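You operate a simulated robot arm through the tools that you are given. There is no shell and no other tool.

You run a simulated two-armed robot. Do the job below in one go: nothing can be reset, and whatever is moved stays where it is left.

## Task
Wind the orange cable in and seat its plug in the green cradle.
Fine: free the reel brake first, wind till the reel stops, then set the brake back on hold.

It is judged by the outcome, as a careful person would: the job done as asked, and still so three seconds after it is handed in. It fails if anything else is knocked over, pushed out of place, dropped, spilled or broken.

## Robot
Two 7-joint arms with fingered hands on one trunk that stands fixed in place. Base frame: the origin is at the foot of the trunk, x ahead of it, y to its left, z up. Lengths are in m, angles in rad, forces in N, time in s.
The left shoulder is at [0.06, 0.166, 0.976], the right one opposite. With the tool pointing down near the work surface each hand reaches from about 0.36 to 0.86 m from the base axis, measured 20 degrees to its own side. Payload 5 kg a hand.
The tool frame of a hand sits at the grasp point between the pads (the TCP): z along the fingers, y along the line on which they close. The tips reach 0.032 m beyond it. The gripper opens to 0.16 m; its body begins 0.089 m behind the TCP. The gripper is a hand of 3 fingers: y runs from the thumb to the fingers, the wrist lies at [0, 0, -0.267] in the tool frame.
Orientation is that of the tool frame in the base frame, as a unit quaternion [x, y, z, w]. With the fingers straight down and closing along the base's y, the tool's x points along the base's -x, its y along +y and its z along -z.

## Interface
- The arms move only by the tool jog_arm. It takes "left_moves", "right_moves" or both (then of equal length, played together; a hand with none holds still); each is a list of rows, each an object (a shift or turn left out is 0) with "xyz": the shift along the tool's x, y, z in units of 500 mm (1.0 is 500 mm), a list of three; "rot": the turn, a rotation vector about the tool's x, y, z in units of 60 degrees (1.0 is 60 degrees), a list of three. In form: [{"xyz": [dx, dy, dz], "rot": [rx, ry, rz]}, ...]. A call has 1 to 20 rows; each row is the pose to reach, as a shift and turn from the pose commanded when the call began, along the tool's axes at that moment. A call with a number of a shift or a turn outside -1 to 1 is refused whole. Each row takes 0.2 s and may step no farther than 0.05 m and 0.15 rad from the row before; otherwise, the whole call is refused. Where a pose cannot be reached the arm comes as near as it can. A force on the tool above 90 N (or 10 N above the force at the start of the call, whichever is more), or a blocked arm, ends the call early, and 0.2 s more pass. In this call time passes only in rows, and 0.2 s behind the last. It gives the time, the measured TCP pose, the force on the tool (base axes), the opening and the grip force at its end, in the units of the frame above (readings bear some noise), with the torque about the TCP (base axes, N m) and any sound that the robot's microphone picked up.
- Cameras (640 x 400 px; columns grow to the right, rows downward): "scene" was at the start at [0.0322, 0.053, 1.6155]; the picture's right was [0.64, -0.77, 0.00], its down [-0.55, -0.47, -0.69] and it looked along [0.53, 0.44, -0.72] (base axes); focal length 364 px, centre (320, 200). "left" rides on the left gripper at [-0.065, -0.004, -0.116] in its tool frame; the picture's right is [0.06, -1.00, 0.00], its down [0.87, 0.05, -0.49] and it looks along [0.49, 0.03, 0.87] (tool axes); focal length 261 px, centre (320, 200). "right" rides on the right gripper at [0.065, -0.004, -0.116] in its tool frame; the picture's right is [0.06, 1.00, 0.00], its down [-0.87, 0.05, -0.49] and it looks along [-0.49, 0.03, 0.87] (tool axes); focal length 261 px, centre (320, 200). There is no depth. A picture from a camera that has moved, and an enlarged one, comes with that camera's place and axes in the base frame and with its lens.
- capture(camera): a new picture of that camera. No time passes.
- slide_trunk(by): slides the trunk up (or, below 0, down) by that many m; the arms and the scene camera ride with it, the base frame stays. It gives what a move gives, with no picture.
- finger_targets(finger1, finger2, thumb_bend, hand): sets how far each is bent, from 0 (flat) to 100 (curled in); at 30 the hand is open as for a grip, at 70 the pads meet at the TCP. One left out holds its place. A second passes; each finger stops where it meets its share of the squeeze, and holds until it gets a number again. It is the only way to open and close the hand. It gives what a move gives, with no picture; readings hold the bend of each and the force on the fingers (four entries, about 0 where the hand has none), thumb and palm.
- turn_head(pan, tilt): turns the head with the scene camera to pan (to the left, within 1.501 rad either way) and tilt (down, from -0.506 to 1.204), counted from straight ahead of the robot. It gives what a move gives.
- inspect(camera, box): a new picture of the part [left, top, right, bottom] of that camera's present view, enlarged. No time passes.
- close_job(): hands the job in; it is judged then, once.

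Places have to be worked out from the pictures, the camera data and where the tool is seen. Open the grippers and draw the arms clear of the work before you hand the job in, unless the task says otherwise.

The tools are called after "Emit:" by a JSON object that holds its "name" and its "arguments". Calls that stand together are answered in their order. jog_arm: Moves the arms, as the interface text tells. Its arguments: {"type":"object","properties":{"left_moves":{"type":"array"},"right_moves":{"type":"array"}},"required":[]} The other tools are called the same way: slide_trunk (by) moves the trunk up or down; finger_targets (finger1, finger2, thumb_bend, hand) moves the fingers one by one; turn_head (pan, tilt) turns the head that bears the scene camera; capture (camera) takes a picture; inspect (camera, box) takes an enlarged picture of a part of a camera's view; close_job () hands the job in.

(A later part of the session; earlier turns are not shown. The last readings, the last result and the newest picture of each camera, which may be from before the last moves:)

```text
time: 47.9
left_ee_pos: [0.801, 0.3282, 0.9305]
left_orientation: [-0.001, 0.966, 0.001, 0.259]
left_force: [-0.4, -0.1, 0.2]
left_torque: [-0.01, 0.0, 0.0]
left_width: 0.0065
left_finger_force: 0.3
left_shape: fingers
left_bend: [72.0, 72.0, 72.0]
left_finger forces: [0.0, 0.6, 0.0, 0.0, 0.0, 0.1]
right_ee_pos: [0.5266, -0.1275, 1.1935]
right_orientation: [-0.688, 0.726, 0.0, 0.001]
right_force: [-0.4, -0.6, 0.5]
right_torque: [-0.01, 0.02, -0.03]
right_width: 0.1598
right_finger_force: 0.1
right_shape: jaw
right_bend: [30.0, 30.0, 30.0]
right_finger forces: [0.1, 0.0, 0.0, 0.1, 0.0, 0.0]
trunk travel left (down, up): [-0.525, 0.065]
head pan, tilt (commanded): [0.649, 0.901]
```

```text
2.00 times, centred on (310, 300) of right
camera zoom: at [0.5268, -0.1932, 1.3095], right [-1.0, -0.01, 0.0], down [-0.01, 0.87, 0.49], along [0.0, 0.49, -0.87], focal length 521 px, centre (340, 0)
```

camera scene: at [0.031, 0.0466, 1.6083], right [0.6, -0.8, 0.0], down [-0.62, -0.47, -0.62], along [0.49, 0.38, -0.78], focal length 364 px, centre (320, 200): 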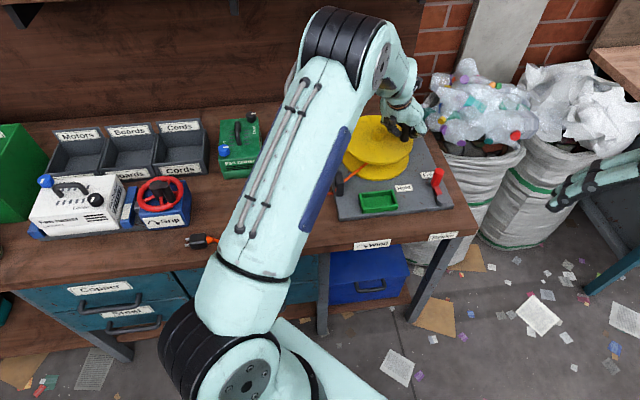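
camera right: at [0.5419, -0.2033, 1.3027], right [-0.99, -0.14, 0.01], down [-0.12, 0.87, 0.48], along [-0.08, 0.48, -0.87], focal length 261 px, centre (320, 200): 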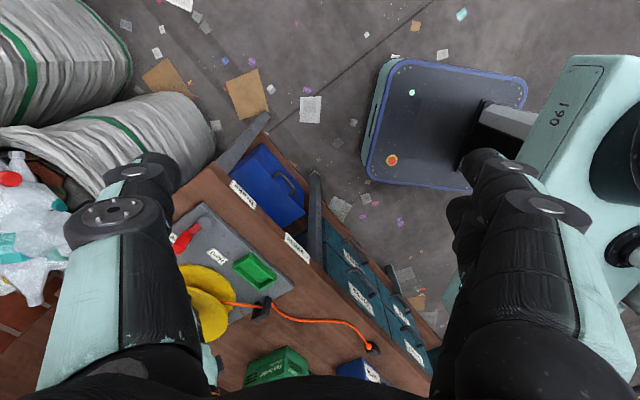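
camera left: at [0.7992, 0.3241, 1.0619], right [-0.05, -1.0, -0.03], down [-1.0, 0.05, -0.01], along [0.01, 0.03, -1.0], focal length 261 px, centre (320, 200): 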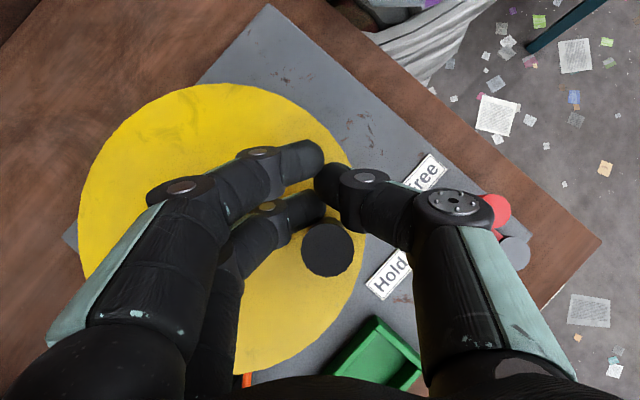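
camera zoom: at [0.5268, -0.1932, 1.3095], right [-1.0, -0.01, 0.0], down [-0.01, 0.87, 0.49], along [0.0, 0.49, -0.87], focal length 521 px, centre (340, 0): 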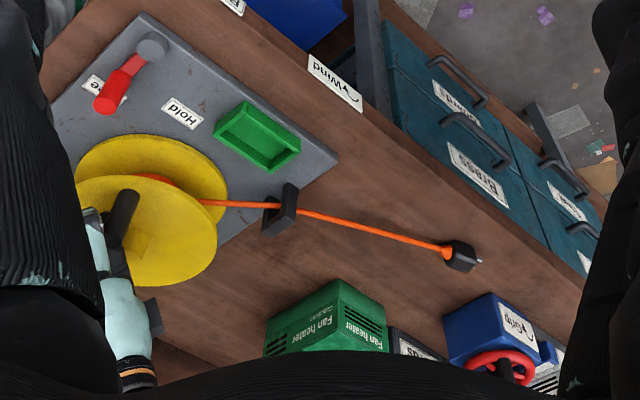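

The plug moved 56 mm for 93° (drum radius ≈35 mm); about 0.25 m remains. I push on clockwise 140°.

Emit:
{"name": "jog_arm", "arguments": {"left_moves": [{"xyz": [0.0229, -0.007, -0.0132]}, {"xyz": [0.0462, -0.0094, -0.0267]}, {"xyz": [0.0696, -0.007, -0.0402]}, {"xyz": [0.0925, 0, -0.0534]}, {"xyz": [0.1138, 0.0116, -0.0657]}, {"xyz": [0.133, 0.027, -0.0768]}, {"xyz": [0.1498, 0.0464, -0.0865]}, {"xyz": [0.1632, 0.0686, -0.0942]}, {"xyz": [0.1732, 0.0932, -0.1]}, {"xyz": [0.1793, 0.1196, -0.1035]}, {"xyz": [0.1813, 0.1466, -0.1047]}, {"xyz": [0.1793, 0.1736, -0.1035]}, {"xyz": [0.1732, 0.2, -0.1]}, {"xyz": [0.1632, 0.2246, -0.0942]}]}}

Emit:
{"name": "capture", "arguments": {"camera": "left"}}

Emit:
{"name": "inspect", "arguments": {"camera": "right", "box": [170, 200, 450, 400]}}

```text
time: 50.9
left_ee_pos: [0.7098, 0.4349, 0.9306]
left_orientation: [0.002, 0.966, -0.003, 0.257]
left_force: [28.9, -18.6, 5.6]
left_torque: [-0.28, -0.28, -0.47]
left_width: 0.0154
left_finger_force: 22.2
left_shape: fingers
left_bend: [71.0, 69.0, 68.0]
left_finger forces: [23.7, 5.5, 0.0, 0.1, 14.9, 0.0]
right_ee_pos: [0.5284, -0.1276, 1.1935]
right_orientation: [-0.689, 0.725, 0.001, 0.0]
right_force: [0.3, 0.0, 0.2]
right_torque: [0.0, -0.04, 0.0]
right_width: 0.1597
right_finger_force: 0.1
right_shape: jaw
right_bend: [30.0, 30.0, 30.0]
right_finger forces: [0.1, 0.1, 0.0, 0.0, 0.0, 0.0]
trunk travel left (down, up): [-0.525, 0.065]
head pan, tilt (commanded): [0.649, 0.901]
```

```text
taken
camera left: at [0.7082, 0.4314, 1.0621], right [-0.06, -1.0, -0.03], down [-1.0, 0.06, -0.01], along [0.01, 0.03, -1.0], focal length 261 px, centre (320, 200)
```

left: 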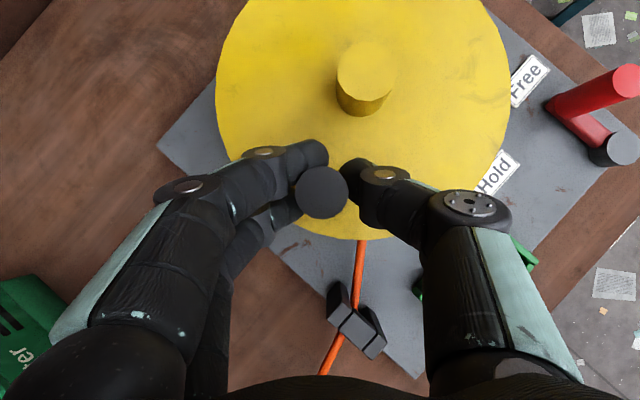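

```text
2.00 times, centred on (310, 300) of right
camera zoom: at [0.5287, -0.1941, 1.3084], right [-1.0, -0.01, 0.0], down [-0.01, 0.87, 0.49], along [-0.01, 0.49, -0.87], focal length 521 px, centre (340, 0)
```

zoom: 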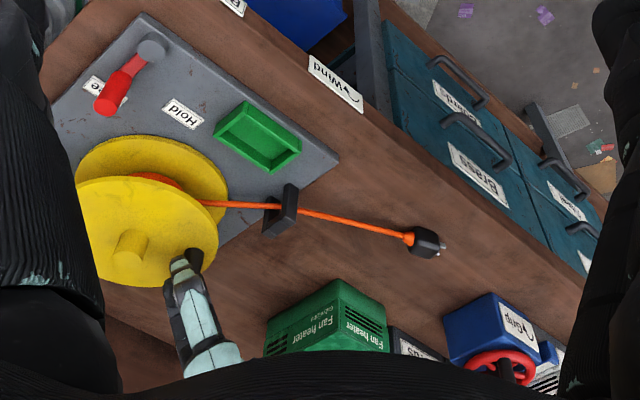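

The reel moved another ~110° (plug now ≈(0.39, 0.514)), but the knob wedged between fingertips as the push direction turned. I open, back off toward the robot, swing round behind the knob on its −y side and close again.

Emit:
{"name": "finger_targets", "arguments": {"hand": "left", "finger1": 52, "finger2": 52, "thumb_bend": 52}}

Emit:
{"name": "jog_arm", "arguments": {"left_moves": [{"xyz": [0.035, 0, -0.02]}, {"xyz": [0.069, 0, -0.04]}, {"xyz": [0.104, 0, -0.06]}]}}

Emit:
{"name": "finger_targets", "arguments": {"hand": "left", "finger1": 74, "finger2": 74, "thumb_bend": 72}}

Emit:
{"name": "capture", "arguments": {"camera": "left"}}

```text
time: 51.9
left_ee_pos: [0.7072, 0.4404, 0.9295]
left_orientation: [0.0, 0.966, 0.0, 0.259]
left_force: [-1.2, 0.4, -0.4]
left_torque: [0.01, 0.0, 0.03]
left_width: 0.0785
left_finger_force: 0.0
left_shape: fingers
left_bend: [52.0, 52.0, 52.0]
left_finger forces: [0.1, 0.1, 0.1, 0.0, 0.0, 0.1]
right_ee_pos: [0.5274, -0.1271, 1.1944]
right_orientation: [-0.688, 0.726, -0.001, 0.0]
right_force: [0.2, 0.4, 0.4]
right_torque: [0.02, 0.02, 0.0]
right_width: 0.1598
right_finger_force: 0.0
right_shape: jaw
right_bend: [30.0, 30.0, 30.0]
right_finger forces: [0.1, 0.1, 0.0, 0.0, 0.1, 0.1]
trunk travel left (down, up): [-0.525, 0.065]
head pan, tilt (commanded): [0.649, 0.901]
```

```text
time: 52.7
left_ee_pos: [0.6454, 0.4404, 0.9322]
left_orientation: [0.0, 0.966, -0.001, 0.259]
left_force: [0.5, -0.3, -0.3]
left_torque: [0.01, 0.03, -0.04]
left_width: 0.0786
left_finger_force: 0.1
left_shape: fingers
left_bend: [52.0, 52.0, 52.0]
left_finger forces: [0.0, 0.0, 0.0, 0.0, 0.1, 0.0]
right_ee_pos: [0.5255, -0.1261, 1.194]
right_orientation: [-0.688, 0.726, 0.0, 0.0]
right_force: [0.4, 0.3, 0.6]
right_torque: [-0.02, 0.01, 0.04]
right_width: 0.1599
right_finger_force: 0.0
right_shape: jaw
right_bend: [30.0, 30.0, 30.0]
right_finger forces: [0.0, 0.0, 0.0, 0.0, 0.0, 0.0]
trunk travel left (down, up): [-0.525, 0.065]
head pan, tilt (commanded): [0.649, 0.901]
```

```text
time: 53.7
left_ee_pos: [0.6454, 0.441, 0.9327]
left_orientation: [0.0, 0.966, 0.0, 0.259]
left_force: [-0.5, -1.1, 0.5]
left_torque: [-0.03, 0.01, -0.01]
left_width: 0.0053
left_finger_force: 0.0
left_shape: fingers
left_bend: [73.0, 73.0, 72.0]
left_finger forces: [0.0, 0.0, 0.0, 0.1, 0.0, 0.1]
right_ee_pos: [0.5259, -0.1255, 1.1939]
right_orientation: [-0.688, 0.726, -0.001, 0.0]
right_force: [0.6, -0.5, -0.2]
right_torque: [0.04, -0.01, 0.02]
right_width: 0.16
right_finger_force: 0.1
right_shape: jaw
right_bend: [30.0, 30.0, 30.0]
right_finger forces: [0.0, 0.1, 0.1, 0.1, 0.0, 0.0]
trunk travel left (down, up): [-0.525, 0.065]
head pan, tilt (commanded): [0.649, 0.901]
```

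```text
taken
camera left: at [0.644, 0.4369, 1.063], right [-0.05, -1.0, -0.03], down [-1.0, 0.05, -0.01], along [0.01, 0.03, -1.0], focal length 261 px, centre (320, 200)
```

left: 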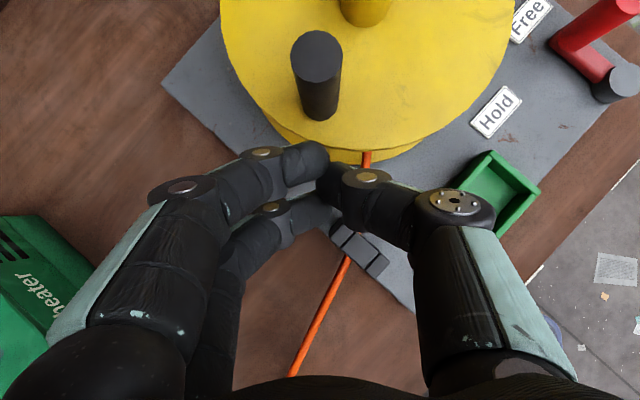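

The knob is at ≈152° on the circle. I move the closed hand around on the near side to just behind it (−y side), slightly raised while passing the guide.

Emit:
{"name": "jog_arm", "arguments": {"left_moves": [{"xyz": [-0.015, -0.05, -0.026]}, {"xyz": [-0.015, -0.1032, -0.026]}, {"xyz": [-0.0513, -0.1032, 0.0112]}, {"xyz": [-0.09, -0.1032, 0.0554]}]}}

Emit:
{"name": "capture", "arguments": {"camera": "left"}}

```text
time: 54.7
left_ee_pos: [0.7017, 0.3887, 0.9292]
left_orientation: [-0.001, 0.966, 0.0, 0.259]
left_force: [0.3, -0.8, 0.3]
left_torque: [0.02, -0.03, 0.02]
left_width: 0.0051
left_finger_force: 0.2
left_shape: fingers
left_bend: [73.0, 73.0, 71.0]
left_finger forces: [0.4, 0.0, 0.0, 0.0, 0.0, 0.0]
right_ee_pos: [0.5276, -0.129, 1.1926]
right_orientation: [-0.688, 0.726, 0.0, 0.0]
right_force: [0.3, 0.4, 0.0]
right_torque: [-0.01, 0.04, -0.01]
right_width: 0.1597
right_finger_force: 0.1
right_shape: jaw
right_bend: [30.0, 30.0, 30.0]
right_finger forces: [0.0, 0.0, 0.0, 0.0, 0.0, 0.0]
trunk travel left (down, up): [-0.525, 0.065]
head pan, tilt (commanded): [0.649, 0.901]
```

```text
taken
camera left: at [0.699, 0.386, 1.0603], right [-0.05, -1.0, -0.03], down [-1.0, 0.05, -0.01], along [0.01, 0.03, -1.0], focal length 261 px, centre (320, 200)
```

left: 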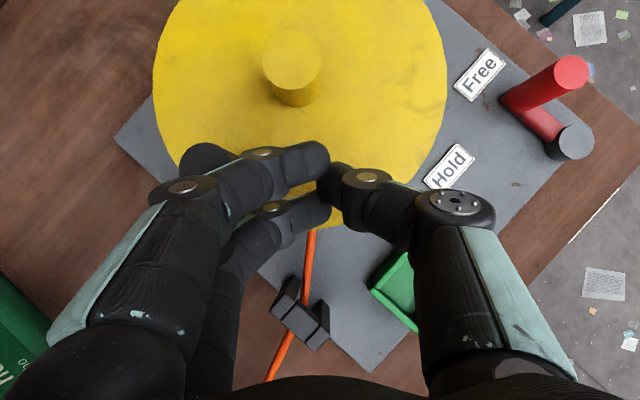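

The knob now rests against the outer side of finger 1, and the hand is behind it. I push clockwise 80° and check.

Emit:
{"name": "jog_arm", "arguments": {"left_moves": [{"xyz": [0.0021, 0.027, -0.0012]}, {"xyz": [0, 0.054, 0]}, {"xyz": [-0.0061, 0.0804, 0.0035]}, {"xyz": [-0.0161, 0.105, 0.0093]}, {"xyz": [-0.0294, 0.1272, 0.017]}, {"xyz": [-0.0462, 0.1466, 0.0267]}, {"xyz": [-0.0655, 0.162, 0.0378]}, {"xyz": [-0.0868, 0.1736, 0.0501]}]}}

Emit:
{"name": "capture", "arguments": {"camera": "left"}}

Emit:
{"name": "inspect", "arguments": {"camera": "right", "box": [170, 200, 450, 400]}}

```text
time: 56.0
left_ee_pos: [0.7002, 0.4381, 0.9235]
left_orientation: [0.001, 0.97, -0.015, 0.242]
left_force: [-61.5, -30.5, 28.8]
left_torque: [0.92, -1.74, 0.31]
left_width: 0.0073
left_finger_force: 35.2
left_shape: fingers
left_bend: [74.0, 74.0, 69.0]
left_finger forces: [70.0, 0.1, 0.1, 0.0, 0.0, 0.1]
right_ee_pos: [0.5202, -0.1296, 1.1957]
right_orientation: [-0.688, 0.726, 0.0, 0.003]
right_force: [0.7, -0.1, 0.6]
right_torque: [-0.01, -0.04, 0.02]
right_width: 0.1598
right_finger_force: 0.1
right_shape: jaw
right_bend: [30.0, 30.0, 30.0]
right_finger forces: [0.0, 0.1, 0.0, 0.0, 0.0, 0.0]
trunk travel left (down, up): [-0.525, 0.065]
head pan, tilt (commanded): [0.649, 0.901]
stopped in row 6 (left hand): the force on the tool passed its limit at 106 N (the readings are from after the stop); the commanded pose is now the measured one
```

```text
taken
camera left: at [0.7031, 0.4371, 1.0545], right [-0.06, -1.0, 0.0], down [-1.0, 0.06, 0.02], along [-0.02, 0.0, -1.0], focal length 261 px, centre (320, 200)
```

left: 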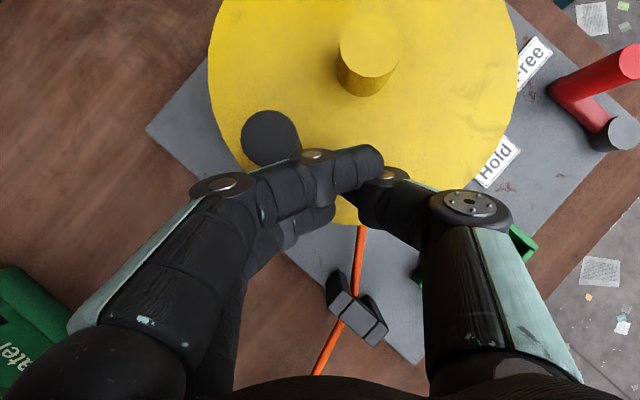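

```text
2.00 times, centred on (310, 300) of right
camera zoom: at [0.5216, -0.1959, 1.3122], right [-1.0, -0.01, -0.01], down [-0.01, 0.87, 0.5], along [0.0, 0.5, -0.87], focal length 521 px, centre (340, 0)
```

zoom: 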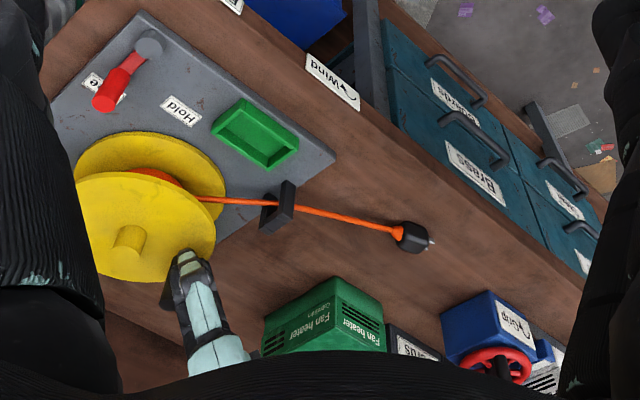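

The push hit the force limit with the reaction opposite to the crank's travel, while the knob stayed near 134° — the reel has probably reached its stop (total ≈1.5 turns). I back the hand off, straighten its orientation, and look at the unloaded state.

Emit:
{"name": "jog_arm", "arguments": {"left_moves": [{"xyz": [0.018, -0.02, -0.019], "rot": [-0.014, -0.016, 0.003]}, {"xyz": [0.0366, -0.04, -0.0377], "rot": [-0.028, -0.033, 0.0055]}]}}

Emit:
{"name": "capture", "arguments": {"camera": "left"}}

Emit:
{"name": "inspect", "arguments": {"camera": "right", "box": [170, 200, 450, 400]}}

Emit:
{"name": "capture", "arguments": {"camera": "scene"}}

```text
time: 56.6
left_ee_pos: [0.6821, 0.426, 0.9292]
left_orientation: [-0.003, 0.965, 0.006, 0.264]
left_force: [0.3, 0.3, 1.0]
left_torque: [-0.03, 0.02, 0.03]
left_width: 0.0047
left_finger_force: 0.1
left_shape: fingers
left_bend: [77.0, 74.0, 69.0]
left_finger forces: [0.0, 0.0, 0.0, 0.0, 0.0, 0.0]
right_ee_pos: [0.5263, -0.1253, 1.1931]
right_orientation: [-0.688, 0.726, 0.001, 0.001]
right_force: [-0.4, 0.2, -0.4]
right_torque: [0.01, 0.02, 0.0]
right_width: 0.1599
right_finger_force: 0.1
right_shape: jaw
right_bend: [30.0, 30.0, 30.0]
right_finger forces: [0.0, 0.1, 0.0, 0.0, 0.0, 0.0]
trunk travel left (down, up): [-0.525, 0.065]
head pan, tilt (commanded): [0.649, 0.901]
```

```text
taken
camera left: at [0.6789, 0.422, 1.0602], right [-0.05, -1.0, -0.04], down [-1.0, 0.05, -0.02], along [0.02, 0.04, -1.0], focal length 261 px, centre (320, 200)
```

left: 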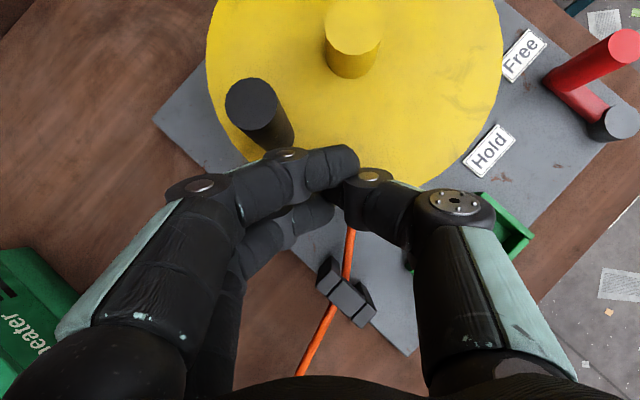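

```text
2.00 times, centred on (310, 300) of right
camera zoom: at [0.5265, -0.192, 1.3098], right [-1.0, -0.01, 0.0], down [-0.01, 0.87, 0.49], along [0.0, 0.49, -0.87], focal length 521 px, centre (340, 0)
```

zoom: 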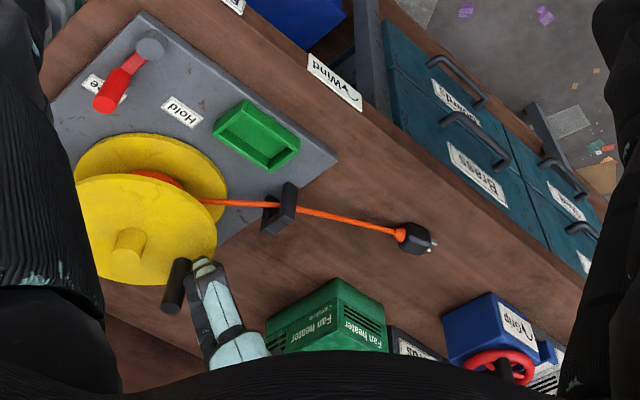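

```text
taken
camera scene: at [0.0302, 0.0463, 1.6081], right [0.6, -0.8, 0.0], down [-0.62, -0.47, -0.62], along [0.5, 0.38, -0.78], focal length 364 px, centre (320, 200)
```

scene: 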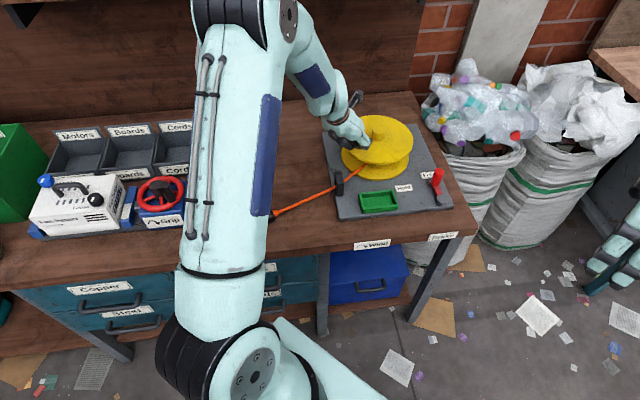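

Unloaded, the knob stays at ≈133° (0.731, 0.459), no rebound. I make a gentle confirming push in small steps to feel whether the reel truly stands at its stop.

Emit:
{"name": "jog_arm", "arguments": {"left_moves": [{"xyz": [-0.0087, 0.008, 0.005]}, {"xyz": [-0.0173, 0.016, 0.01]}]}}

Emit:
{"name": "jog_arm", "arguments": {"left_moves": [{"xyz": [-0.0061, 0.007, 0.0035]}]}}

Emit:
{"name": "capture", "arguments": {"camera": "left"}}

```text
time: 57.2
left_ee_pos: [0.6935, 0.4329, 0.9284]
left_orientation: [-0.001, 0.965, 0.005, 0.262]
left_force: [-0.4, 0.2, 0.2]
left_torque: [-0.02, 0.01, -0.01]
left_width: 0.005
left_finger_force: 0.1
left_shape: fingers
left_bend: [77.0, 74.0, 69.0]
left_finger forces: [0.1, 0.1, 0.0, 0.1, 0.1, 0.0]
right_ee_pos: [0.5279, -0.1274, 1.193]
right_orientation: [-0.687, 0.726, 0.0, 0.001]
right_force: [0.4, 0.2, -0.2]
right_torque: [0.05, 0.03, -0.02]
right_width: 0.16
right_finger_force: 0.0
right_shape: jaw
right_bend: [30.0, 30.0, 30.0]
right_finger forces: [0.0, 0.1, 0.1, 0.0, 0.1, 0.0]
trunk travel left (down, up): [-0.525, 0.065]
head pan, tilt (commanded): [0.649, 0.901]
```

```text
time: 57.6
left_ee_pos: [0.6943, 0.4362, 0.9269]
left_orientation: [-0.001, 0.965, 0.003, 0.262]
left_force: [-9.4, -5.1, 1.0]
left_torque: [0.08, -0.15, 0.05]
left_width: 0.0049
left_finger_force: 5.6
left_shape: fingers
left_bend: [77.0, 74.0, 69.0]
left_finger forces: [10.7, 0.1, 0.0, 0.0, 0.0, 0.1]
right_ee_pos: [0.526, -0.1275, 1.1945]
right_orientation: [-0.688, 0.726, 0.0, 0.001]
right_force: [-0.8, 0.6, -0.2]
right_torque: [0.02, 0.05, 0.02]
right_width: 0.16
right_finger_force: 0.0
right_shape: jaw
right_bend: [30.0, 30.0, 30.0]
right_finger forces: [0.0, 0.0, 0.1, 0.0, 0.0, 0.0]
trunk travel left (down, up): [-0.525, 0.065]
head pan, tilt (commanded): [0.649, 0.901]
```

```text
taken
camera left: at [0.6926, 0.4305, 1.059], right [-0.05, -1.0, -0.04], down [-1.0, 0.05, -0.01], along [0.01, 0.04, -1.0], focal length 261 px, centre (320, 200)
```

left: 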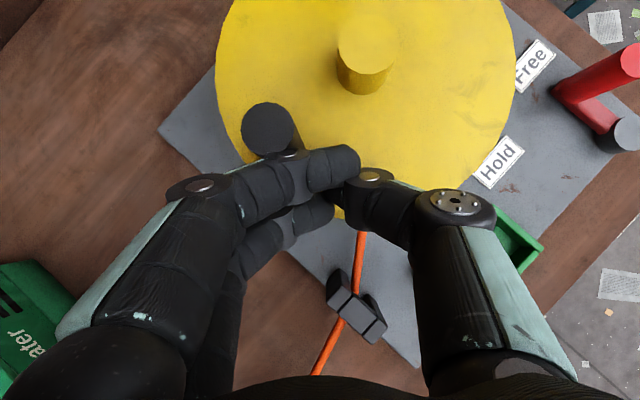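

At ≈11 N the knob does not move, whereas winding took under 5 N. One more small step to be sure.

Emit:
{"name": "jog_arm", "arguments": {"left_moves": [{"xyz": [-0.0087, 0.01, 0.005]}]}}

Emit:
{"name": "capture", "arguments": {"camera": "left"}}

```text
time: 58.0
left_ee_pos: [0.6955, 0.439, 0.9267]
left_orientation: [-0.001, 0.966, 0.002, 0.258]
left_force: [-40.6, -17.7, -0.3]
left_torque: [0.18, -0.42, 0.23]
left_width: 0.006
left_finger_force: 22.5
left_shape: fingers
left_bend: [77.0, 74.0, 69.0]
left_finger forces: [45.2, 0.1, 0.0, 0.0, 0.0, 0.0]
right_ee_pos: [0.5235, -0.1283, 1.1941]
right_orientation: [-0.688, 0.726, 0.0, 0.002]
right_force: [-0.1, 0.1, -0.3]
right_torque: [-0.01, 0.01, 0.02]
right_width: 0.1601
right_finger_force: 0.0
right_shape: jaw
right_bend: [30.0, 30.0, 30.0]
right_finger forces: [0.0, 0.0, 0.1, 0.1, 0.0, 0.0]
trunk travel left (down, up): [-0.525, 0.065]
head pan, tilt (commanded): [0.649, 0.901]
```

```text
taken
camera left: at [0.6943, 0.4349, 1.0582], right [-0.05, -1.0, -0.03], down [-1.0, 0.05, -0.01], along [0.01, 0.03, -1.0], focal length 261 px, centre (320, 200)
```

left: 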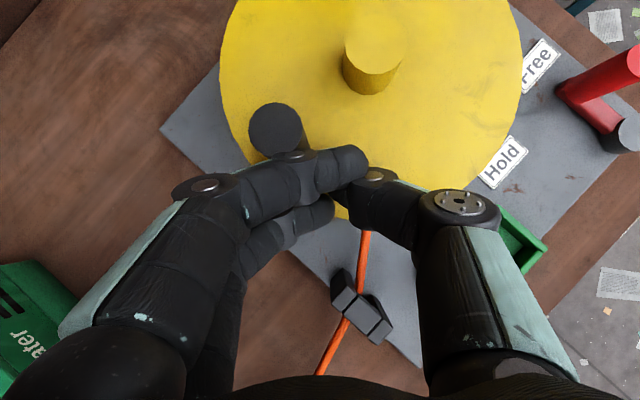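

With 44 N along the travel the knob does not budge — the reel is at its stop. I back off and lift the left hand clear.

Emit:
{"name": "jog_arm", "arguments": {"left_moves": [{"xyz": [0.026, -0.024, -0.015]}, {"xyz": [0.0046, -0.03, -0.072]}, {"xyz": [-0.0354, -0.03, -0.141]}, {"xyz": [-0.0654, -0.03, -0.193]}]}}

Emit:
{"name": "capture", "arguments": {"camera": "left"}}

Emit:
{"name": "inspect", "arguments": {"camera": "right", "box": [170, 200, 450, 400]}}

```text
time: 59.0
left_ee_pos: [0.6829, 0.4245, 1.0279]
left_orientation: [-0.001, 0.965, 0.005, 0.263]
left_force: [-0.1, 0.8, 0.5]
left_torque: [-0.03, 0.0, 0.0]
left_width: 0.0047
left_finger_force: 0.1
left_shape: fingers
left_bend: [77.0, 74.0, 71.0]
left_finger forces: [0.0, 0.1, 0.0, 0.0, 0.0, 0.0]
right_ee_pos: [0.5262, -0.1264, 1.1935]
right_orientation: [-0.688, 0.726, 0.001, 0.0]
right_force: [0.5, -0.2, -0.7]
right_torque: [0.0, -0.01, 0.0]
right_width: 0.1598
right_finger_force: 0.1
right_shape: jaw
right_bend: [30.0, 30.0, 30.0]
right_finger forces: [0.0, 0.0, 0.0, 0.0, 0.0, 0.0]
trunk travel left (down, up): [-0.525, 0.065]
head pan, tilt (commanded): [0.649, 0.901]
```

```text
taken
camera left: at [0.6786, 0.4197, 1.1608], right [-0.05, -1.0, -0.04], down [-1.0, 0.05, -0.02], along [0.02, 0.04, -1.0], focal length 261 px, centre (320, 200)
```

left: 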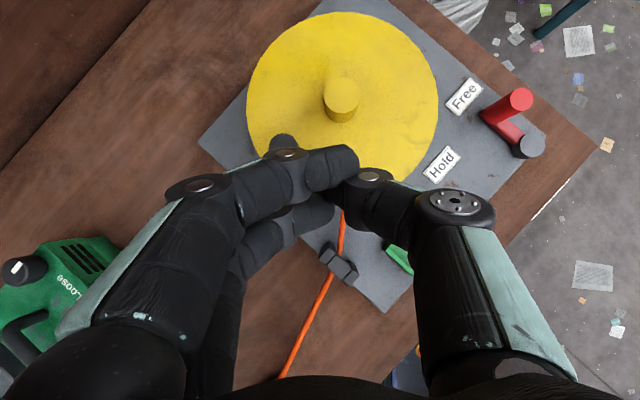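

```text
2.00 times, centred on (310, 300) of right
camera zoom: at [0.5273, -0.1934, 1.3094], right [-1.0, -0.01, 0.0], down [-0.01, 0.87, 0.49], along [0.0, 0.49, -0.87], focal length 521 px, centre (340, 0)
```

zoom: 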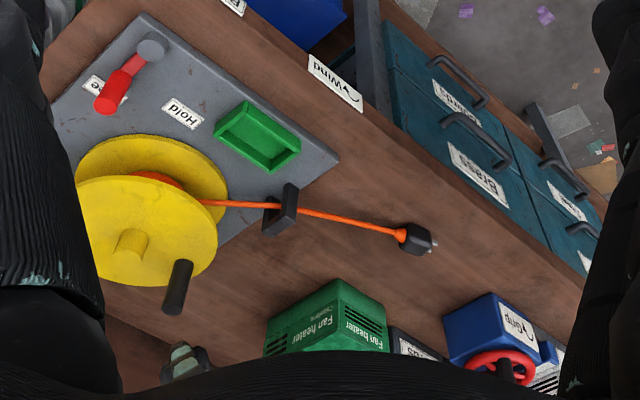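

The cable is wound to the stop, leaving about 0.17 m with the plug at the end. Next the brake: I open the hand to bend 50, bring it upright and move toward the lever.

Emit:
{"name": "finger_targets", "arguments": {"hand": "left", "finger1": 50, "finger2": 50, "thumb_bend": 50}}

Emit:
{"name": "jog_arm", "arguments": {"left_moves": [{"xyz": [-0.011, -0.07, 0.01], "rot": [0.002, 0.1, 0]}, {"xyz": [-0.022, -0.14, 0.02], "rot": [0.004, 0.2, 0]}, {"xyz": [-0.033, -0.21, 0.03], "rot": [0.006, 0.3, 0.001]}, {"xyz": [-0.045, -0.28, 0.04], "rot": [0.008, 0.4, 0.001]}, {"xyz": [-0.0558, -0.349, 0.051], "rot": [0.0098, 0.508, 0.002]}]}}

Emit:
{"name": "jog_arm", "arguments": {"left_moves": [{"rot": [0, 0, -0.125]}, {"rot": [0, 0, -0.25]}, {"rot": [0, 0, -0.375]}, {"rot": [0, 0, -0.5]}, {"rot": [0, 0, -0.625]}, {"rot": [0, 0, -0.75]}, {"rot": [0, 0, -0.875]}, {"rot": [0, 0, -1.0]}]}}

Emit:
{"name": "capture", "arguments": {"camera": "left"}}

```text
time: 60.0
left_ee_pos: [0.6815, 0.4248, 1.0281]
left_orientation: [-0.001, 0.965, 0.004, 0.262]
left_force: [-0.5, 0.7, 1.4]
left_torque: [0.02, 0.03, -0.01]
left_width: 0.0866
left_finger_force: 0.1
left_shape: fingers
left_bend: [50.0, 50.0, 50.0]
left_finger forces: [0.1, 0.1, 0.1, 0.0, 0.0, 0.0]
right_ee_pos: [0.526, -0.1267, 1.1931]
right_orientation: [-0.688, 0.725, 0.0, 0.0]
right_force: [-0.4, 0.4, 0.8]
right_torque: [0.01, 0.03, -0.01]
right_width: 0.1599
right_finger_force: 0.1
right_shape: jaw
right_bend: [30.0, 30.0, 30.0]
right_finger forces: [0.0, 0.1, 0.1, 0.0, 0.0, 0.0]
trunk travel left (down, up): [-0.525, 0.065]
head pan, tilt (commanded): [0.649, 0.901]
```

```text
time: 61.2
left_ee_pos: [0.7223, 0.2515, 1.0189]
left_orientation: [0.0, 1.0, 0.0, -0.002]
left_force: [-0.4, 0.6, 0.9]
left_torque: [-0.02, 0.04, -0.02]
left_width: 0.087
left_finger_force: 0.0
left_shape: fingers
left_bend: [50.0, 50.0, 50.0]
left_finger forces: [0.1, 0.0, 0.1, 0.0, 0.0, 0.0]
right_ee_pos: [0.5282, -0.1276, 1.1923]
right_orientation: [-0.687, 0.727, 0.002, 0.0]
right_force: [0.3, -0.1, 0.4]
right_torque: [0.05, 0.03, -0.02]
right_width: 0.1602
right_finger_force: 0.0
right_shape: jaw
right_bend: [30.0, 30.0, 30.0]
right_finger forces: [0.0, 0.1, 0.1, 0.1, 0.0, 0.0]
trunk travel left (down, up): [-0.525, 0.065]
head pan, tilt (commanded): [0.649, 0.901]
```

```text
time: 63.0
left_ee_pos: [0.7187, 0.2513, 1.0176]
left_orientation: [-0.501, 0.866, 0.001, -0.001]
left_force: [-0.7, -0.2, -0.8]
left_torque: [-0.02, 0.0, 0.01]
left_width: 0.087
left_finger_force: 0.0
left_shape: fingers
left_bend: [50.0, 50.0, 50.0]
left_finger forces: [0.0, 0.0, 0.0, 0.0, 0.1, 0.0]
right_ee_pos: [0.5281, -0.1277, 1.1939]
right_orientation: [-0.689, 0.725, 0.001, 0.0]
right_force: [-0.2, 0.4, -0.7]
right_torque: [0.0, -0.01, -0.02]
right_width: 0.1595
right_finger_force: 0.1
right_shape: jaw
right_bend: [30.0, 30.0, 30.0]
right_finger forces: [0.1, 0.0, 0.0, 0.0, 0.1, 0.0]
trunk travel left (down, up): [-0.525, 0.065]
head pan, tilt (commanded): [0.649, 0.901]
```

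```text
taken
camera left: at [0.7551, 0.3055, 1.1324], right [0.83, -0.55, 0.0], down [-0.48, -0.73, 0.49], along [-0.27, -0.41, -0.87], focal length 261 px, centre (320, 200)
```

left: 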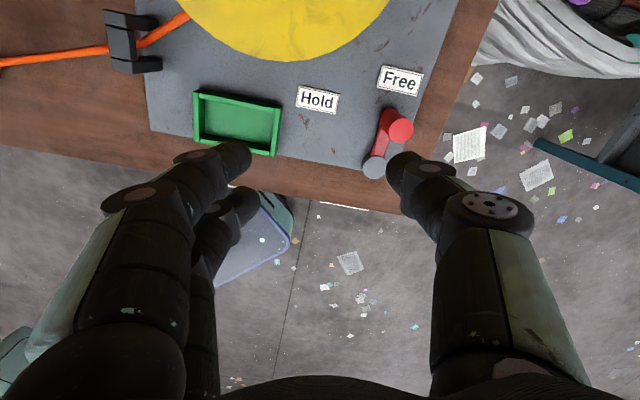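

The lever points at "Free". I move over its knob and descend around it, and also take a closer look at the cradle.

Emit:
{"name": "inspect", "arguments": {"camera": "left", "box": [80, 0, 340, 180]}}

Emit:
{"name": "jog_arm", "arguments": {"left_moves": [{"xyz": [0.01, -0.084, 0]}, {"xyz": [0.0203, -0.1676, 0]}, {"xyz": [0.0203, -0.1676, 0.08]}, {"xyz": [0.0203, -0.1676, 0.16]}, {"xyz": [0.0203, -0.1676, 0.23]}]}}

Emit:
{"name": "capture", "arguments": {"camera": "left"}}

```text
2.22 times, centred on (210, 90) of left
camera zoom: at [0.7551, 0.3055, 1.1324], right [0.83, -0.55, 0.0], down [-0.48, -0.73, 0.49], along [-0.27, -0.41, -0.87], focal length 579 px, centre (564, 444)
```

zoom: 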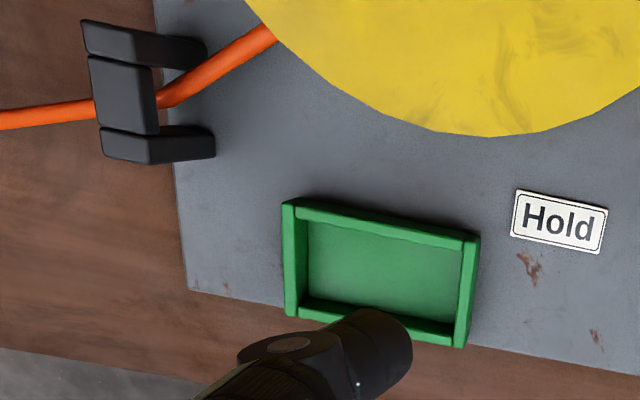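

```text
time: 64.2
left_ee_pos: [0.7889, 0.2006, 0.9012]
left_orientation: [-0.5, 0.866, 0.0, -0.002]
left_force: [0.2, -0.2, -0.5]
left_torque: [0.0, 0.02, -0.01]
left_width: 0.087
left_finger_force: 0.1
left_shape: fingers
left_bend: [50.0, 50.0, 50.0]
left_finger forces: [0.0, 0.1, 0.0, 0.0, 0.0, 0.0]
right_ee_pos: [0.5268, -0.1275, 1.1938]
right_orientation: [-0.688, 0.726, 0.0, 0.0]
right_force: [-0.4, 0.6, -0.3]
right_torque: [-0.01, 0.03, -0.01]
right_width: 0.1599
right_finger_force: 0.0
right_shape: jaw
right_bend: [30.0, 30.0, 30.0]
right_finger forces: [0.1, 0.0, 0.0, 0.1, 0.0, 0.0]
trunk travel left (down, up): [-0.525, 0.065]
head pan, tilt (commanded): [0.649, 0.901]
```

```text
taken
camera left: at [0.8244, 0.2551, 1.0162], right [0.83, -0.55, 0.0], down [-0.48, -0.72, 0.49], along [-0.27, -0.41, -0.87], focal length 261 px, centre (320, 200)
```

left: 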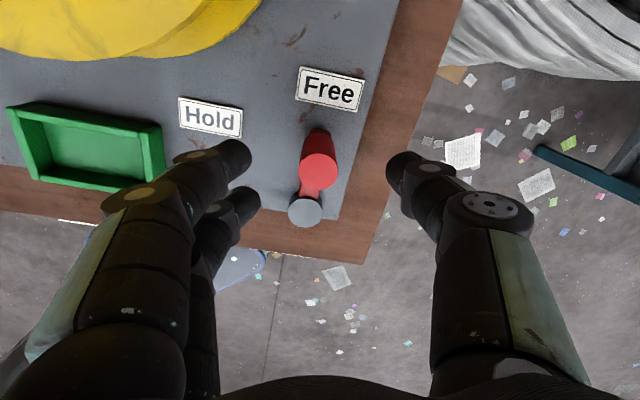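

Centred over the knob. I descend the last 5 cm and close to a loose cage.

Emit:
{"name": "jog_arm", "arguments": {"left_moves": [{"xyz": [0, 0, 0.05]}, {"xyz": [0, 0, 0.098]}]}}

Emit:
{"name": "finger_targets", "arguments": {"hand": "left", "finger1": 62, "finger2": 62, "thumb_bend": 62}}

Emit:
{"name": "capture", "arguments": {"camera": "left"}}

```text
time: 64.8
left_ee_pos: [0.7864, 0.2019, 0.8522]
left_orientation: [-0.5, 0.866, -0.001, -0.001]
left_force: [-0.7, -0.4, 0.0]
left_torque: [0.01, -0.02, 0.05]
left_width: 0.0872
left_finger_force: 0.1
left_shape: fingers
left_bend: [50.0, 50.0, 50.0]
left_finger forces: [0.0, 0.1, 0.0, 0.1, 0.1, 0.0]
right_ee_pos: [0.5274, -0.1271, 1.1944]
right_orientation: [-0.688, 0.726, 0.001, 0.001]
right_force: [-0.1, 0.0, -0.7]
right_torque: [-0.01, 0.03, -0.01]
right_width: 0.1599
right_finger_force: 0.0
right_shape: jaw
right_bend: [30.0, 30.0, 30.0]
right_finger forces: [0.0, 0.0, 0.0, 0.1, 0.0, 0.1]
trunk travel left (down, up): [-0.525, 0.065]
head pan, tilt (commanded): [0.649, 0.901]
```

```text
time: 65.8
left_ee_pos: [0.7875, 0.2013, 0.8527]
left_orientation: [-0.5, 0.866, 0.001, -0.002]
left_force: [-0.5, 0.0, 0.3]
left_torque: [0.0, -0.03, -0.03]
left_width: 0.0406
left_finger_force: 0.2
left_shape: fingers
left_bend: [62.0, 62.0, 62.0]
left_finger forces: [0.0, 0.0, 0.0, 0.0, 0.1, 0.1]
right_ee_pos: [0.5286, -0.1276, 1.1926]
right_orientation: [-0.689, 0.725, 0.0, 0.0]
right_force: [0.3, 0.3, 0.9]
right_torque: [-0.05, 0.0, -0.03]
right_width: 0.16
right_finger_force: 0.0
right_shape: jaw
right_bend: [30.0, 30.0, 30.0]
right_finger forces: [0.1, 0.0, 0.0, 0.0, 0.0, 0.0]
trunk travel left (down, up): [-0.525, 0.065]
head pan, tilt (commanded): [0.649, 0.901]
```

```text
taken
camera left: at [0.8228, 0.2553, 0.967], right [0.83, -0.55, 0.0], down [-0.48, -0.72, 0.49], along [-0.27, -0.41, -0.87], focal length 261 px, centre (320, 200)
```

left: 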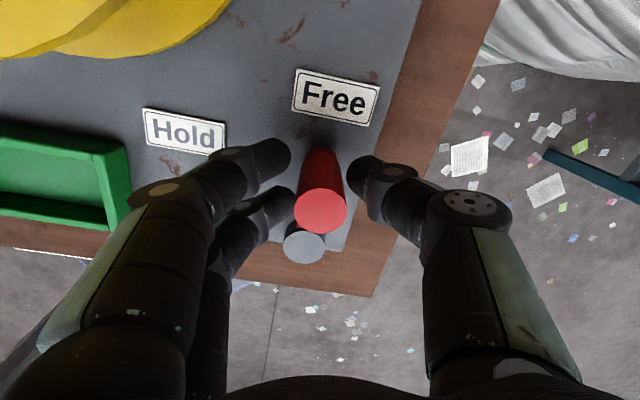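

The lever knob is caged again. I push it back along the arc to "Hold" with the thumb.

Emit:
{"name": "jog_arm", "arguments": {"left_moves": [{"xyz": [-0.001, 0.0105, 0]}, {"xyz": [-0.0018, 0.0209, 0]}, {"xyz": [-0.0016, 0.0316, 0]}, {"xyz": [-0.0014, 0.0424, 0]}, {"xyz": [0.0005, 0.053, 0]}, {"xyz": [0.0026, 0.0634, 0]}, {"xyz": [0.006, 0.0734, 0]}, {"xyz": [0.0103, 0.0834, 0]}, {"xyz": [0.016, 0.093, 0]}, {"xyz": [0.0221, 0.1027, 0]}]}}

Emit:
{"name": "capture", "arguments": {"camera": "left"}}

```text
time: 68.0
left_ee_pos: [0.7365, 0.2163, 0.8531]
left_orientation: [-0.5, 0.866, 0.001, -0.001]
left_force: [-0.4, 0.2, 0.3]
left_torque: [-0.01, 0.0, -0.01]
left_width: 0.0409
left_finger_force: 0.4
left_shape: fingers
left_bend: [62.0, 62.0, 62.0]
left_finger forces: [0.1, 0.1, 0.0, 0.0, 0.1, 0.0]
right_ee_pos: [0.5277, -0.1273, 1.1934]
right_orientation: [-0.688, 0.726, 0.0, 0.0]
right_force: [0.7, 0.6, 0.1]
right_torque: [-0.02, 0.01, 0.03]
right_width: 0.1598
right_finger_force: 0.1
right_shape: jaw
right_bend: [30.0, 30.0, 30.0]
right_finger forces: [0.0, 0.1, 0.0, 0.0, 0.1, 0.0]
trunk travel left (down, up): [-0.525, 0.065]
head pan, tilt (commanded): [0.649, 0.901]
```

```text
taken
camera left: at [0.7726, 0.2712, 0.9689], right [0.83, -0.55, 0.0], down [-0.48, -0.72, 0.49], along [-0.27, -0.41, -0.87], focal length 261 px, centre (320, 200)
```

left: 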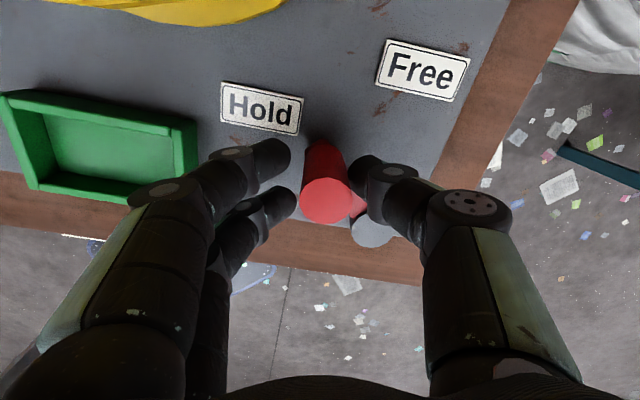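

The knob is at about 93°, a few degrees short of its original "Hold" position. I push the rest in small steps until it meets its stop.

Emit:
{"name": "jog_arm", "arguments": {"left_moves": [{"xyz": [0.005, 0.0064, 0]}, {"xyz": [0.0095, 0.0128, 0]}]}}

Emit:
{"name": "inspect", "arguments": {"camera": "left", "box": [120, 40, 440, 280]}}

Emit:
{"name": "jog_arm", "arguments": {"left_moves": [{"xyz": [0.003, 0.006, 0]}]}}

Emit:
{"name": "inspect", "arguments": {"camera": "left", "box": [120, 40, 440, 280]}}

```text
time: 68.6
left_ee_pos: [0.7287, 0.2157, 0.854]
left_orientation: [-0.5, 0.866, -0.001, -0.001]
left_force: [3.0, -0.5, 0.1]
left_torque: [0.0, -0.06, 0.02]
left_width: 0.0418
left_finger_force: 1.0
left_shape: fingers
left_bend: [62.0, 62.0, 62.0]
left_finger forces: [0.1, 0.0, 0.0, 0.0, 1.8, 0.0]
right_ee_pos: [0.5272, -0.1287, 1.1935]
right_orientation: [-0.687, 0.726, 0.001, 0.0]
right_force: [0.6, -0.5, -0.6]
right_torque: [0.02, 0.03, 0.01]
right_width: 0.16
right_finger_force: 0.1
right_shape: jaw
right_bend: [30.0, 30.0, 30.0]
right_finger forces: [0.0, 0.1, 0.1, 0.0, 0.1, 0.1]
trunk travel left (down, up): [-0.525, 0.065]
head pan, tilt (commanded): [0.649, 0.901]
```

```text
1.67 times, centred on (280, 160) of left
camera zoom: at [0.7649, 0.2699, 0.9683], right [0.83, -0.55, 0.0], down [-0.48, -0.72, 0.49], along [-0.27, -0.41, -0.87], focal length 434 px, centre (387, 267)
```

zoom: 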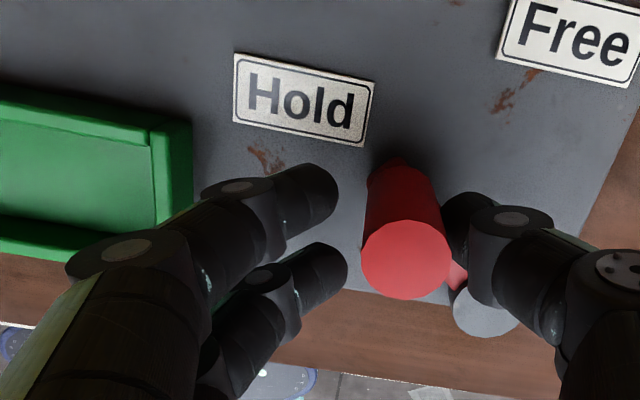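

```text
time: 69.0
left_ee_pos: [0.725, 0.2144, 0.8536]
left_orientation: [-0.499, 0.866, -0.001, -0.001]
left_force: [3.9, -0.5, 0.9]
left_torque: [-0.01, -0.15, 0.02]
left_width: 0.0438
left_finger_force: 1.9
left_shape: fingers
left_bend: [62.0, 62.0, 61.0]
left_finger forces: [0.1, 0.0, 0.0, 0.0, 3.1, 0.0]
right_ee_pos: [0.5272, -0.127, 1.1927]
right_orientation: [-0.688, 0.726, 0.0, 0.001]
right_force: [0.2, 1.0, 0.2]
right_torque: [-0.02, -0.01, 0.02]
right_width: 0.1596
right_finger_force: 0.1
right_shape: jaw
right_bend: [30.0, 30.0, 30.0]
right_finger forces: [0.1, 0.0, 0.0, 0.0, 0.1, 0.0]
trunk travel left (down, up): [-0.525, 0.065]
head pan, tilt (commanded): [0.649, 0.901]
```

```text
1.67 times, centred on (280, 160) of left
camera zoom: at [0.7611, 0.2692, 0.9682], right [0.83, -0.55, 0.0], down [-0.48, -0.72, 0.49], along [-0.27, -0.41, -0.87], focal length 434 px, centre (387, 267)
```

zoom: 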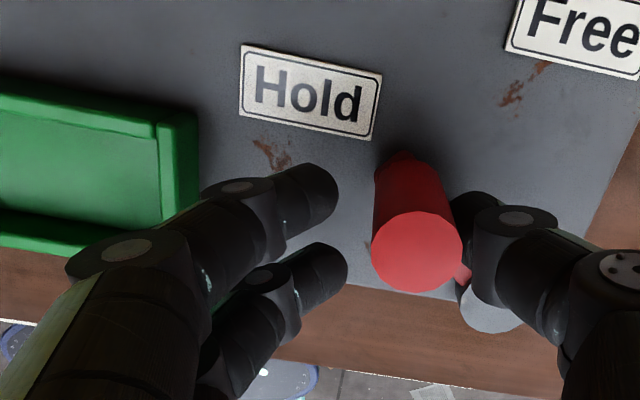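

The knob stays at (0.737, 0.218) under a firmer push — exactly its original "Hold" stop. I open the fingers and lift away.

Emit:
{"name": "finger_targets", "arguments": {"hand": "left", "finger1": 48, "finger2": 48, "thumb_bend": 48}}

Emit:
{"name": "jog_arm", "arguments": {"left_moves": [{"xyz": [0, 0, -0.05]}, {"xyz": [0, 0, -0.12]}, {"xyz": [0, 0, -0.2]}, {"xyz": [0, 0, -0.28]}, {"xyz": [0, 0, -0.36]}, {"xyz": [0, 0, -0.42]}]}}

Emit:
{"name": "capture", "arguments": {"camera": "left"}}

Emit:
{"name": "capture", "arguments": {"camera": "scene"}}

Emit:
{"name": "inspect", "arguments": {"camera": "right", "box": [170, 200, 450, 400]}}

```text
time: 70.0
left_ee_pos: [0.7247, 0.2137, 0.8524]
left_orientation: [-0.5, 0.866, 0.0, -0.002]
left_force: [0.1, 0.3, -0.7]
left_torque: [-0.02, 0.01, 0.03]
left_width: 0.0948
left_finger_force: 0.1
left_shape: fingers
left_bend: [48.0, 48.0, 48.0]
left_finger forces: [0.0, 0.0, 0.0, 0.0, 0.1, 0.0]
right_ee_pos: [0.5273, -0.1258, 1.1937]
right_orientation: [-0.688, 0.725, 0.001, 0.0]
right_force: [-0.6, 0.7, -0.2]
right_torque: [0.03, -0.05, -0.01]
right_width: 0.1599
right_finger_force: 0.0
right_shape: jaw
right_bend: [30.0, 30.0, 30.0]
right_finger forces: [0.0, 0.0, 0.0, 0.0, 0.1, 0.0]
trunk travel left (down, up): [-0.525, 0.065]
head pan, tilt (commanded): [0.649, 0.901]
```

```text
time: 71.4
left_ee_pos: [0.7251, 0.2175, 1.0652]
left_orientation: [-0.5, 0.866, -0.001, -0.001]
left_force: [-0.1, -0.4, -0.5]
left_torque: [0.0, -0.01, -0.03]
left_width: 0.095
left_finger_force: 0.1
left_shape: fingers
left_bend: [48.0, 48.0, 48.0]
left_finger forces: [0.0, 0.0, 0.1, 0.1, 0.0, 0.1]
right_ee_pos: [0.5267, -0.1273, 1.1929]
right_orientation: [-0.688, 0.726, 0.001, 0.001]
right_force: [-0.3, 0.7, 0.2]
right_torque: [0.0, -0.04, 0.01]
right_width: 0.1597
right_finger_force: 0.0
right_shape: jaw
right_bend: [30.0, 30.0, 30.0]
right_finger forces: [0.0, 0.1, 0.0, 0.1, 0.1, 0.0]
trunk travel left (down, up): [-0.525, 0.065]
head pan, tilt (commanded): [0.649, 0.901]
```

```text
taken
camera left: at [0.761, 0.2716, 1.1798], right [0.83, -0.55, 0.0], down [-0.48, -0.72, 0.49], along [-0.27, -0.41, -0.87], focal length 261 px, centre (320, 200)
```

left: 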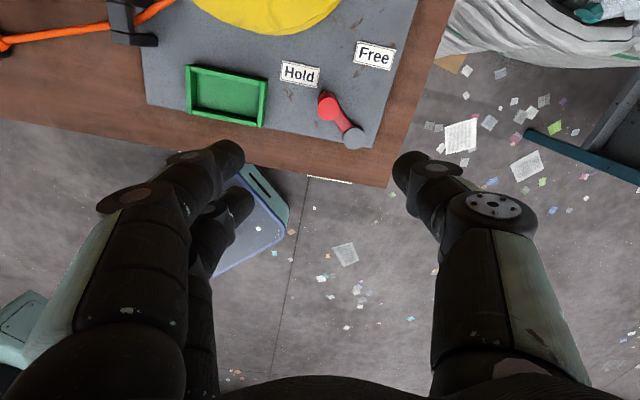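

```text
taken
camera scene: at [0.0306, 0.0462, 1.6083], right [0.6, -0.8, 0.0], down [-0.62, -0.47, -0.62], along [0.49, 0.38, -0.78], focal length 364 px, centre (320, 200)
```

scene: 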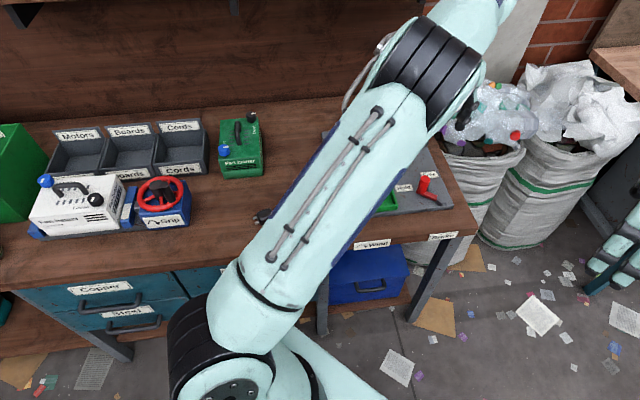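

```text
2.00 times, centred on (310, 300) of right
camera zoom: at [0.5275, -0.1931, 1.3093], right [-1.0, -0.01, 0.0], down [-0.01, 0.87, 0.49], along [0.0, 0.49, -0.87], focal length 521 px, centre (340, 0)
```

zoom: 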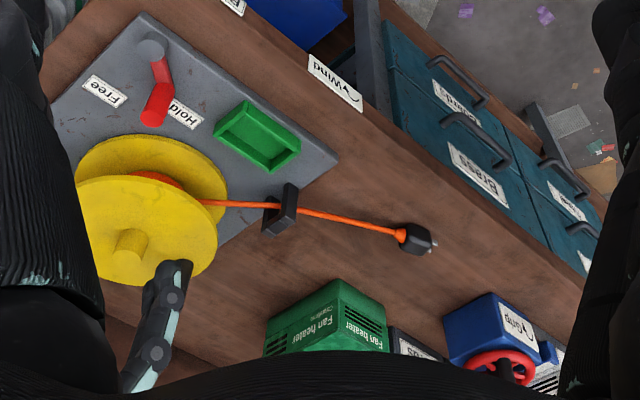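

The brake is on "Hold" and the crank is at its stop. The plug lies at ≈(0.41, 0.505) with ≈0.185 m of cable to the guide, so it must swing round with its tail toward the guide side and prongs pointing right in the cradle. I test over the cradle how far the left wrist can yaw for that.

Emit:
{"name": "jog_arm", "arguments": {"left_moves": [{"xyz": [-0.019, 0.077, 0.01]}, {"xyz": [-0.039, 0.153, 0.02]}, {"xyz": [-0.058, 0.2297, 0.03]}, {"xyz": [-0.058, 0.2297, 0.03], "rot": [0, 0, -0.125]}, {"xyz": [-0.058, 0.2297, 0.03], "rot": [0, 0, -0.25]}, {"xyz": [-0.058, 0.2297, 0.03], "rot": [0, 0, -0.375]}, {"xyz": [-0.058, 0.2297, 0.03], "rot": [0, 0, -0.5]}, {"xyz": [-0.058, 0.2297, 0.03], "rot": [0, 0, -0.625]}, {"xyz": [-0.058, 0.2297, 0.03], "rot": [0, 0, -0.75]}, {"xyz": [-0.058, 0.2297, 0.03], "rot": [0, 0, -0.875]}, {"xyz": [-0.058, 0.2297, 0.03], "rot": [0, 0, -1.0]}]}}

Emit:
{"name": "capture", "arguments": {"camera": "left"}}

```text
time: 73.8
left_ee_pos: [0.6405, 0.2988, 1.0491]
left_orientation: [0.867, -0.499, 0.0, 0.001]
left_force: [0.5, -0.9, -0.6]
left_torque: [-0.01, 0.04, -0.01]
left_width: 0.0951
left_finger_force: 0.0
left_shape: fingers
left_bend: [48.0, 48.0, 48.0]
left_finger forces: [0.1, 0.1, 0.0, 0.0, 0.0, 0.0]
right_ee_pos: [0.5279, -0.127, 1.1936]
right_orientation: [-0.688, 0.725, 0.0, 0.0]
right_force: [0.1, 1.0, -1.0]
right_torque: [0.0, 0.01, 0.0]
right_width: 0.16
right_finger_force: 0.1
right_shape: jaw
right_bend: [30.0, 30.0, 30.0]
right_finger forces: [0.0, 0.1, 0.0, 0.0, 0.0, 0.0]
trunk travel left (down, up): [-0.525, 0.065]
head pan, tilt (commanded): [0.649, 0.901]
```

```text
taken
camera left: at [0.6111, 0.3574, 1.1634], right [0.89, 0.45, 0.0], down [0.39, -0.78, 0.49], along [0.22, -0.44, -0.87], focal length 261 px, centre (320, 200)
```

left: 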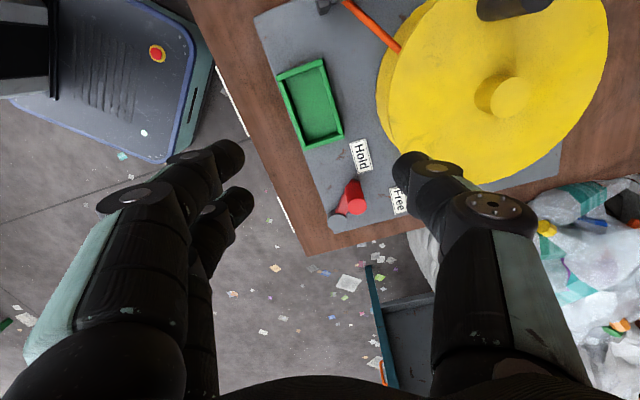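

Yaw 120° is reached without trouble. I test the last 17° needed.

Emit:
{"name": "jog_arm", "arguments": {"left_moves": [{"rot": [0, 0, -0.1]}, {"rot": [0, 0, -0.2]}, {"rot": [0, 0, -0.29]}]}}

Emit:
{"name": "capture", "arguments": {"camera": "left"}}

```text
time: 74.6
left_ee_pos: [0.6402, 0.2976, 1.0488]
left_orientation: [0.932, -0.363, -0.001, 0.001]
left_force: [-0.4, 0.9, 0.9]
left_torque: [0.01, 0.0, 0.0]
left_width: 0.095
left_finger_force: 0.0
left_shape: fingers
left_bend: [48.0, 48.0, 48.0]
left_finger forces: [0.0, 0.0, 0.1, 0.0, 0.1, 0.1]
right_ee_pos: [0.5286, -0.1268, 1.194]
right_orientation: [-0.688, 0.725, 0.0, 0.001]
right_force: [-0.1, -0.1, 0.1]
right_torque: [0.0, 0.0, -0.02]
right_width: 0.1599
right_finger_force: 0.0
right_shape: jaw
right_bend: [30.0, 30.0, 30.0]
right_finger forces: [0.0, 0.0, 0.0, 0.1, 0.0, 0.2]
trunk travel left (down, up): [-0.525, 0.065]
head pan, tilt (commanded): [0.649, 0.901]
```

```text
taken
camera left: at [0.5955, 0.3449, 1.1629], right [0.72, 0.69, 0.0], down [0.6, -0.63, 0.49], along [0.34, -0.36, -0.87], focal length 261 px, centre (320, 200)
```

left: 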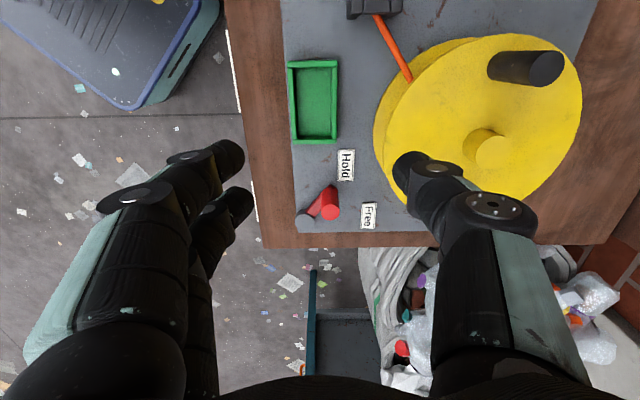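

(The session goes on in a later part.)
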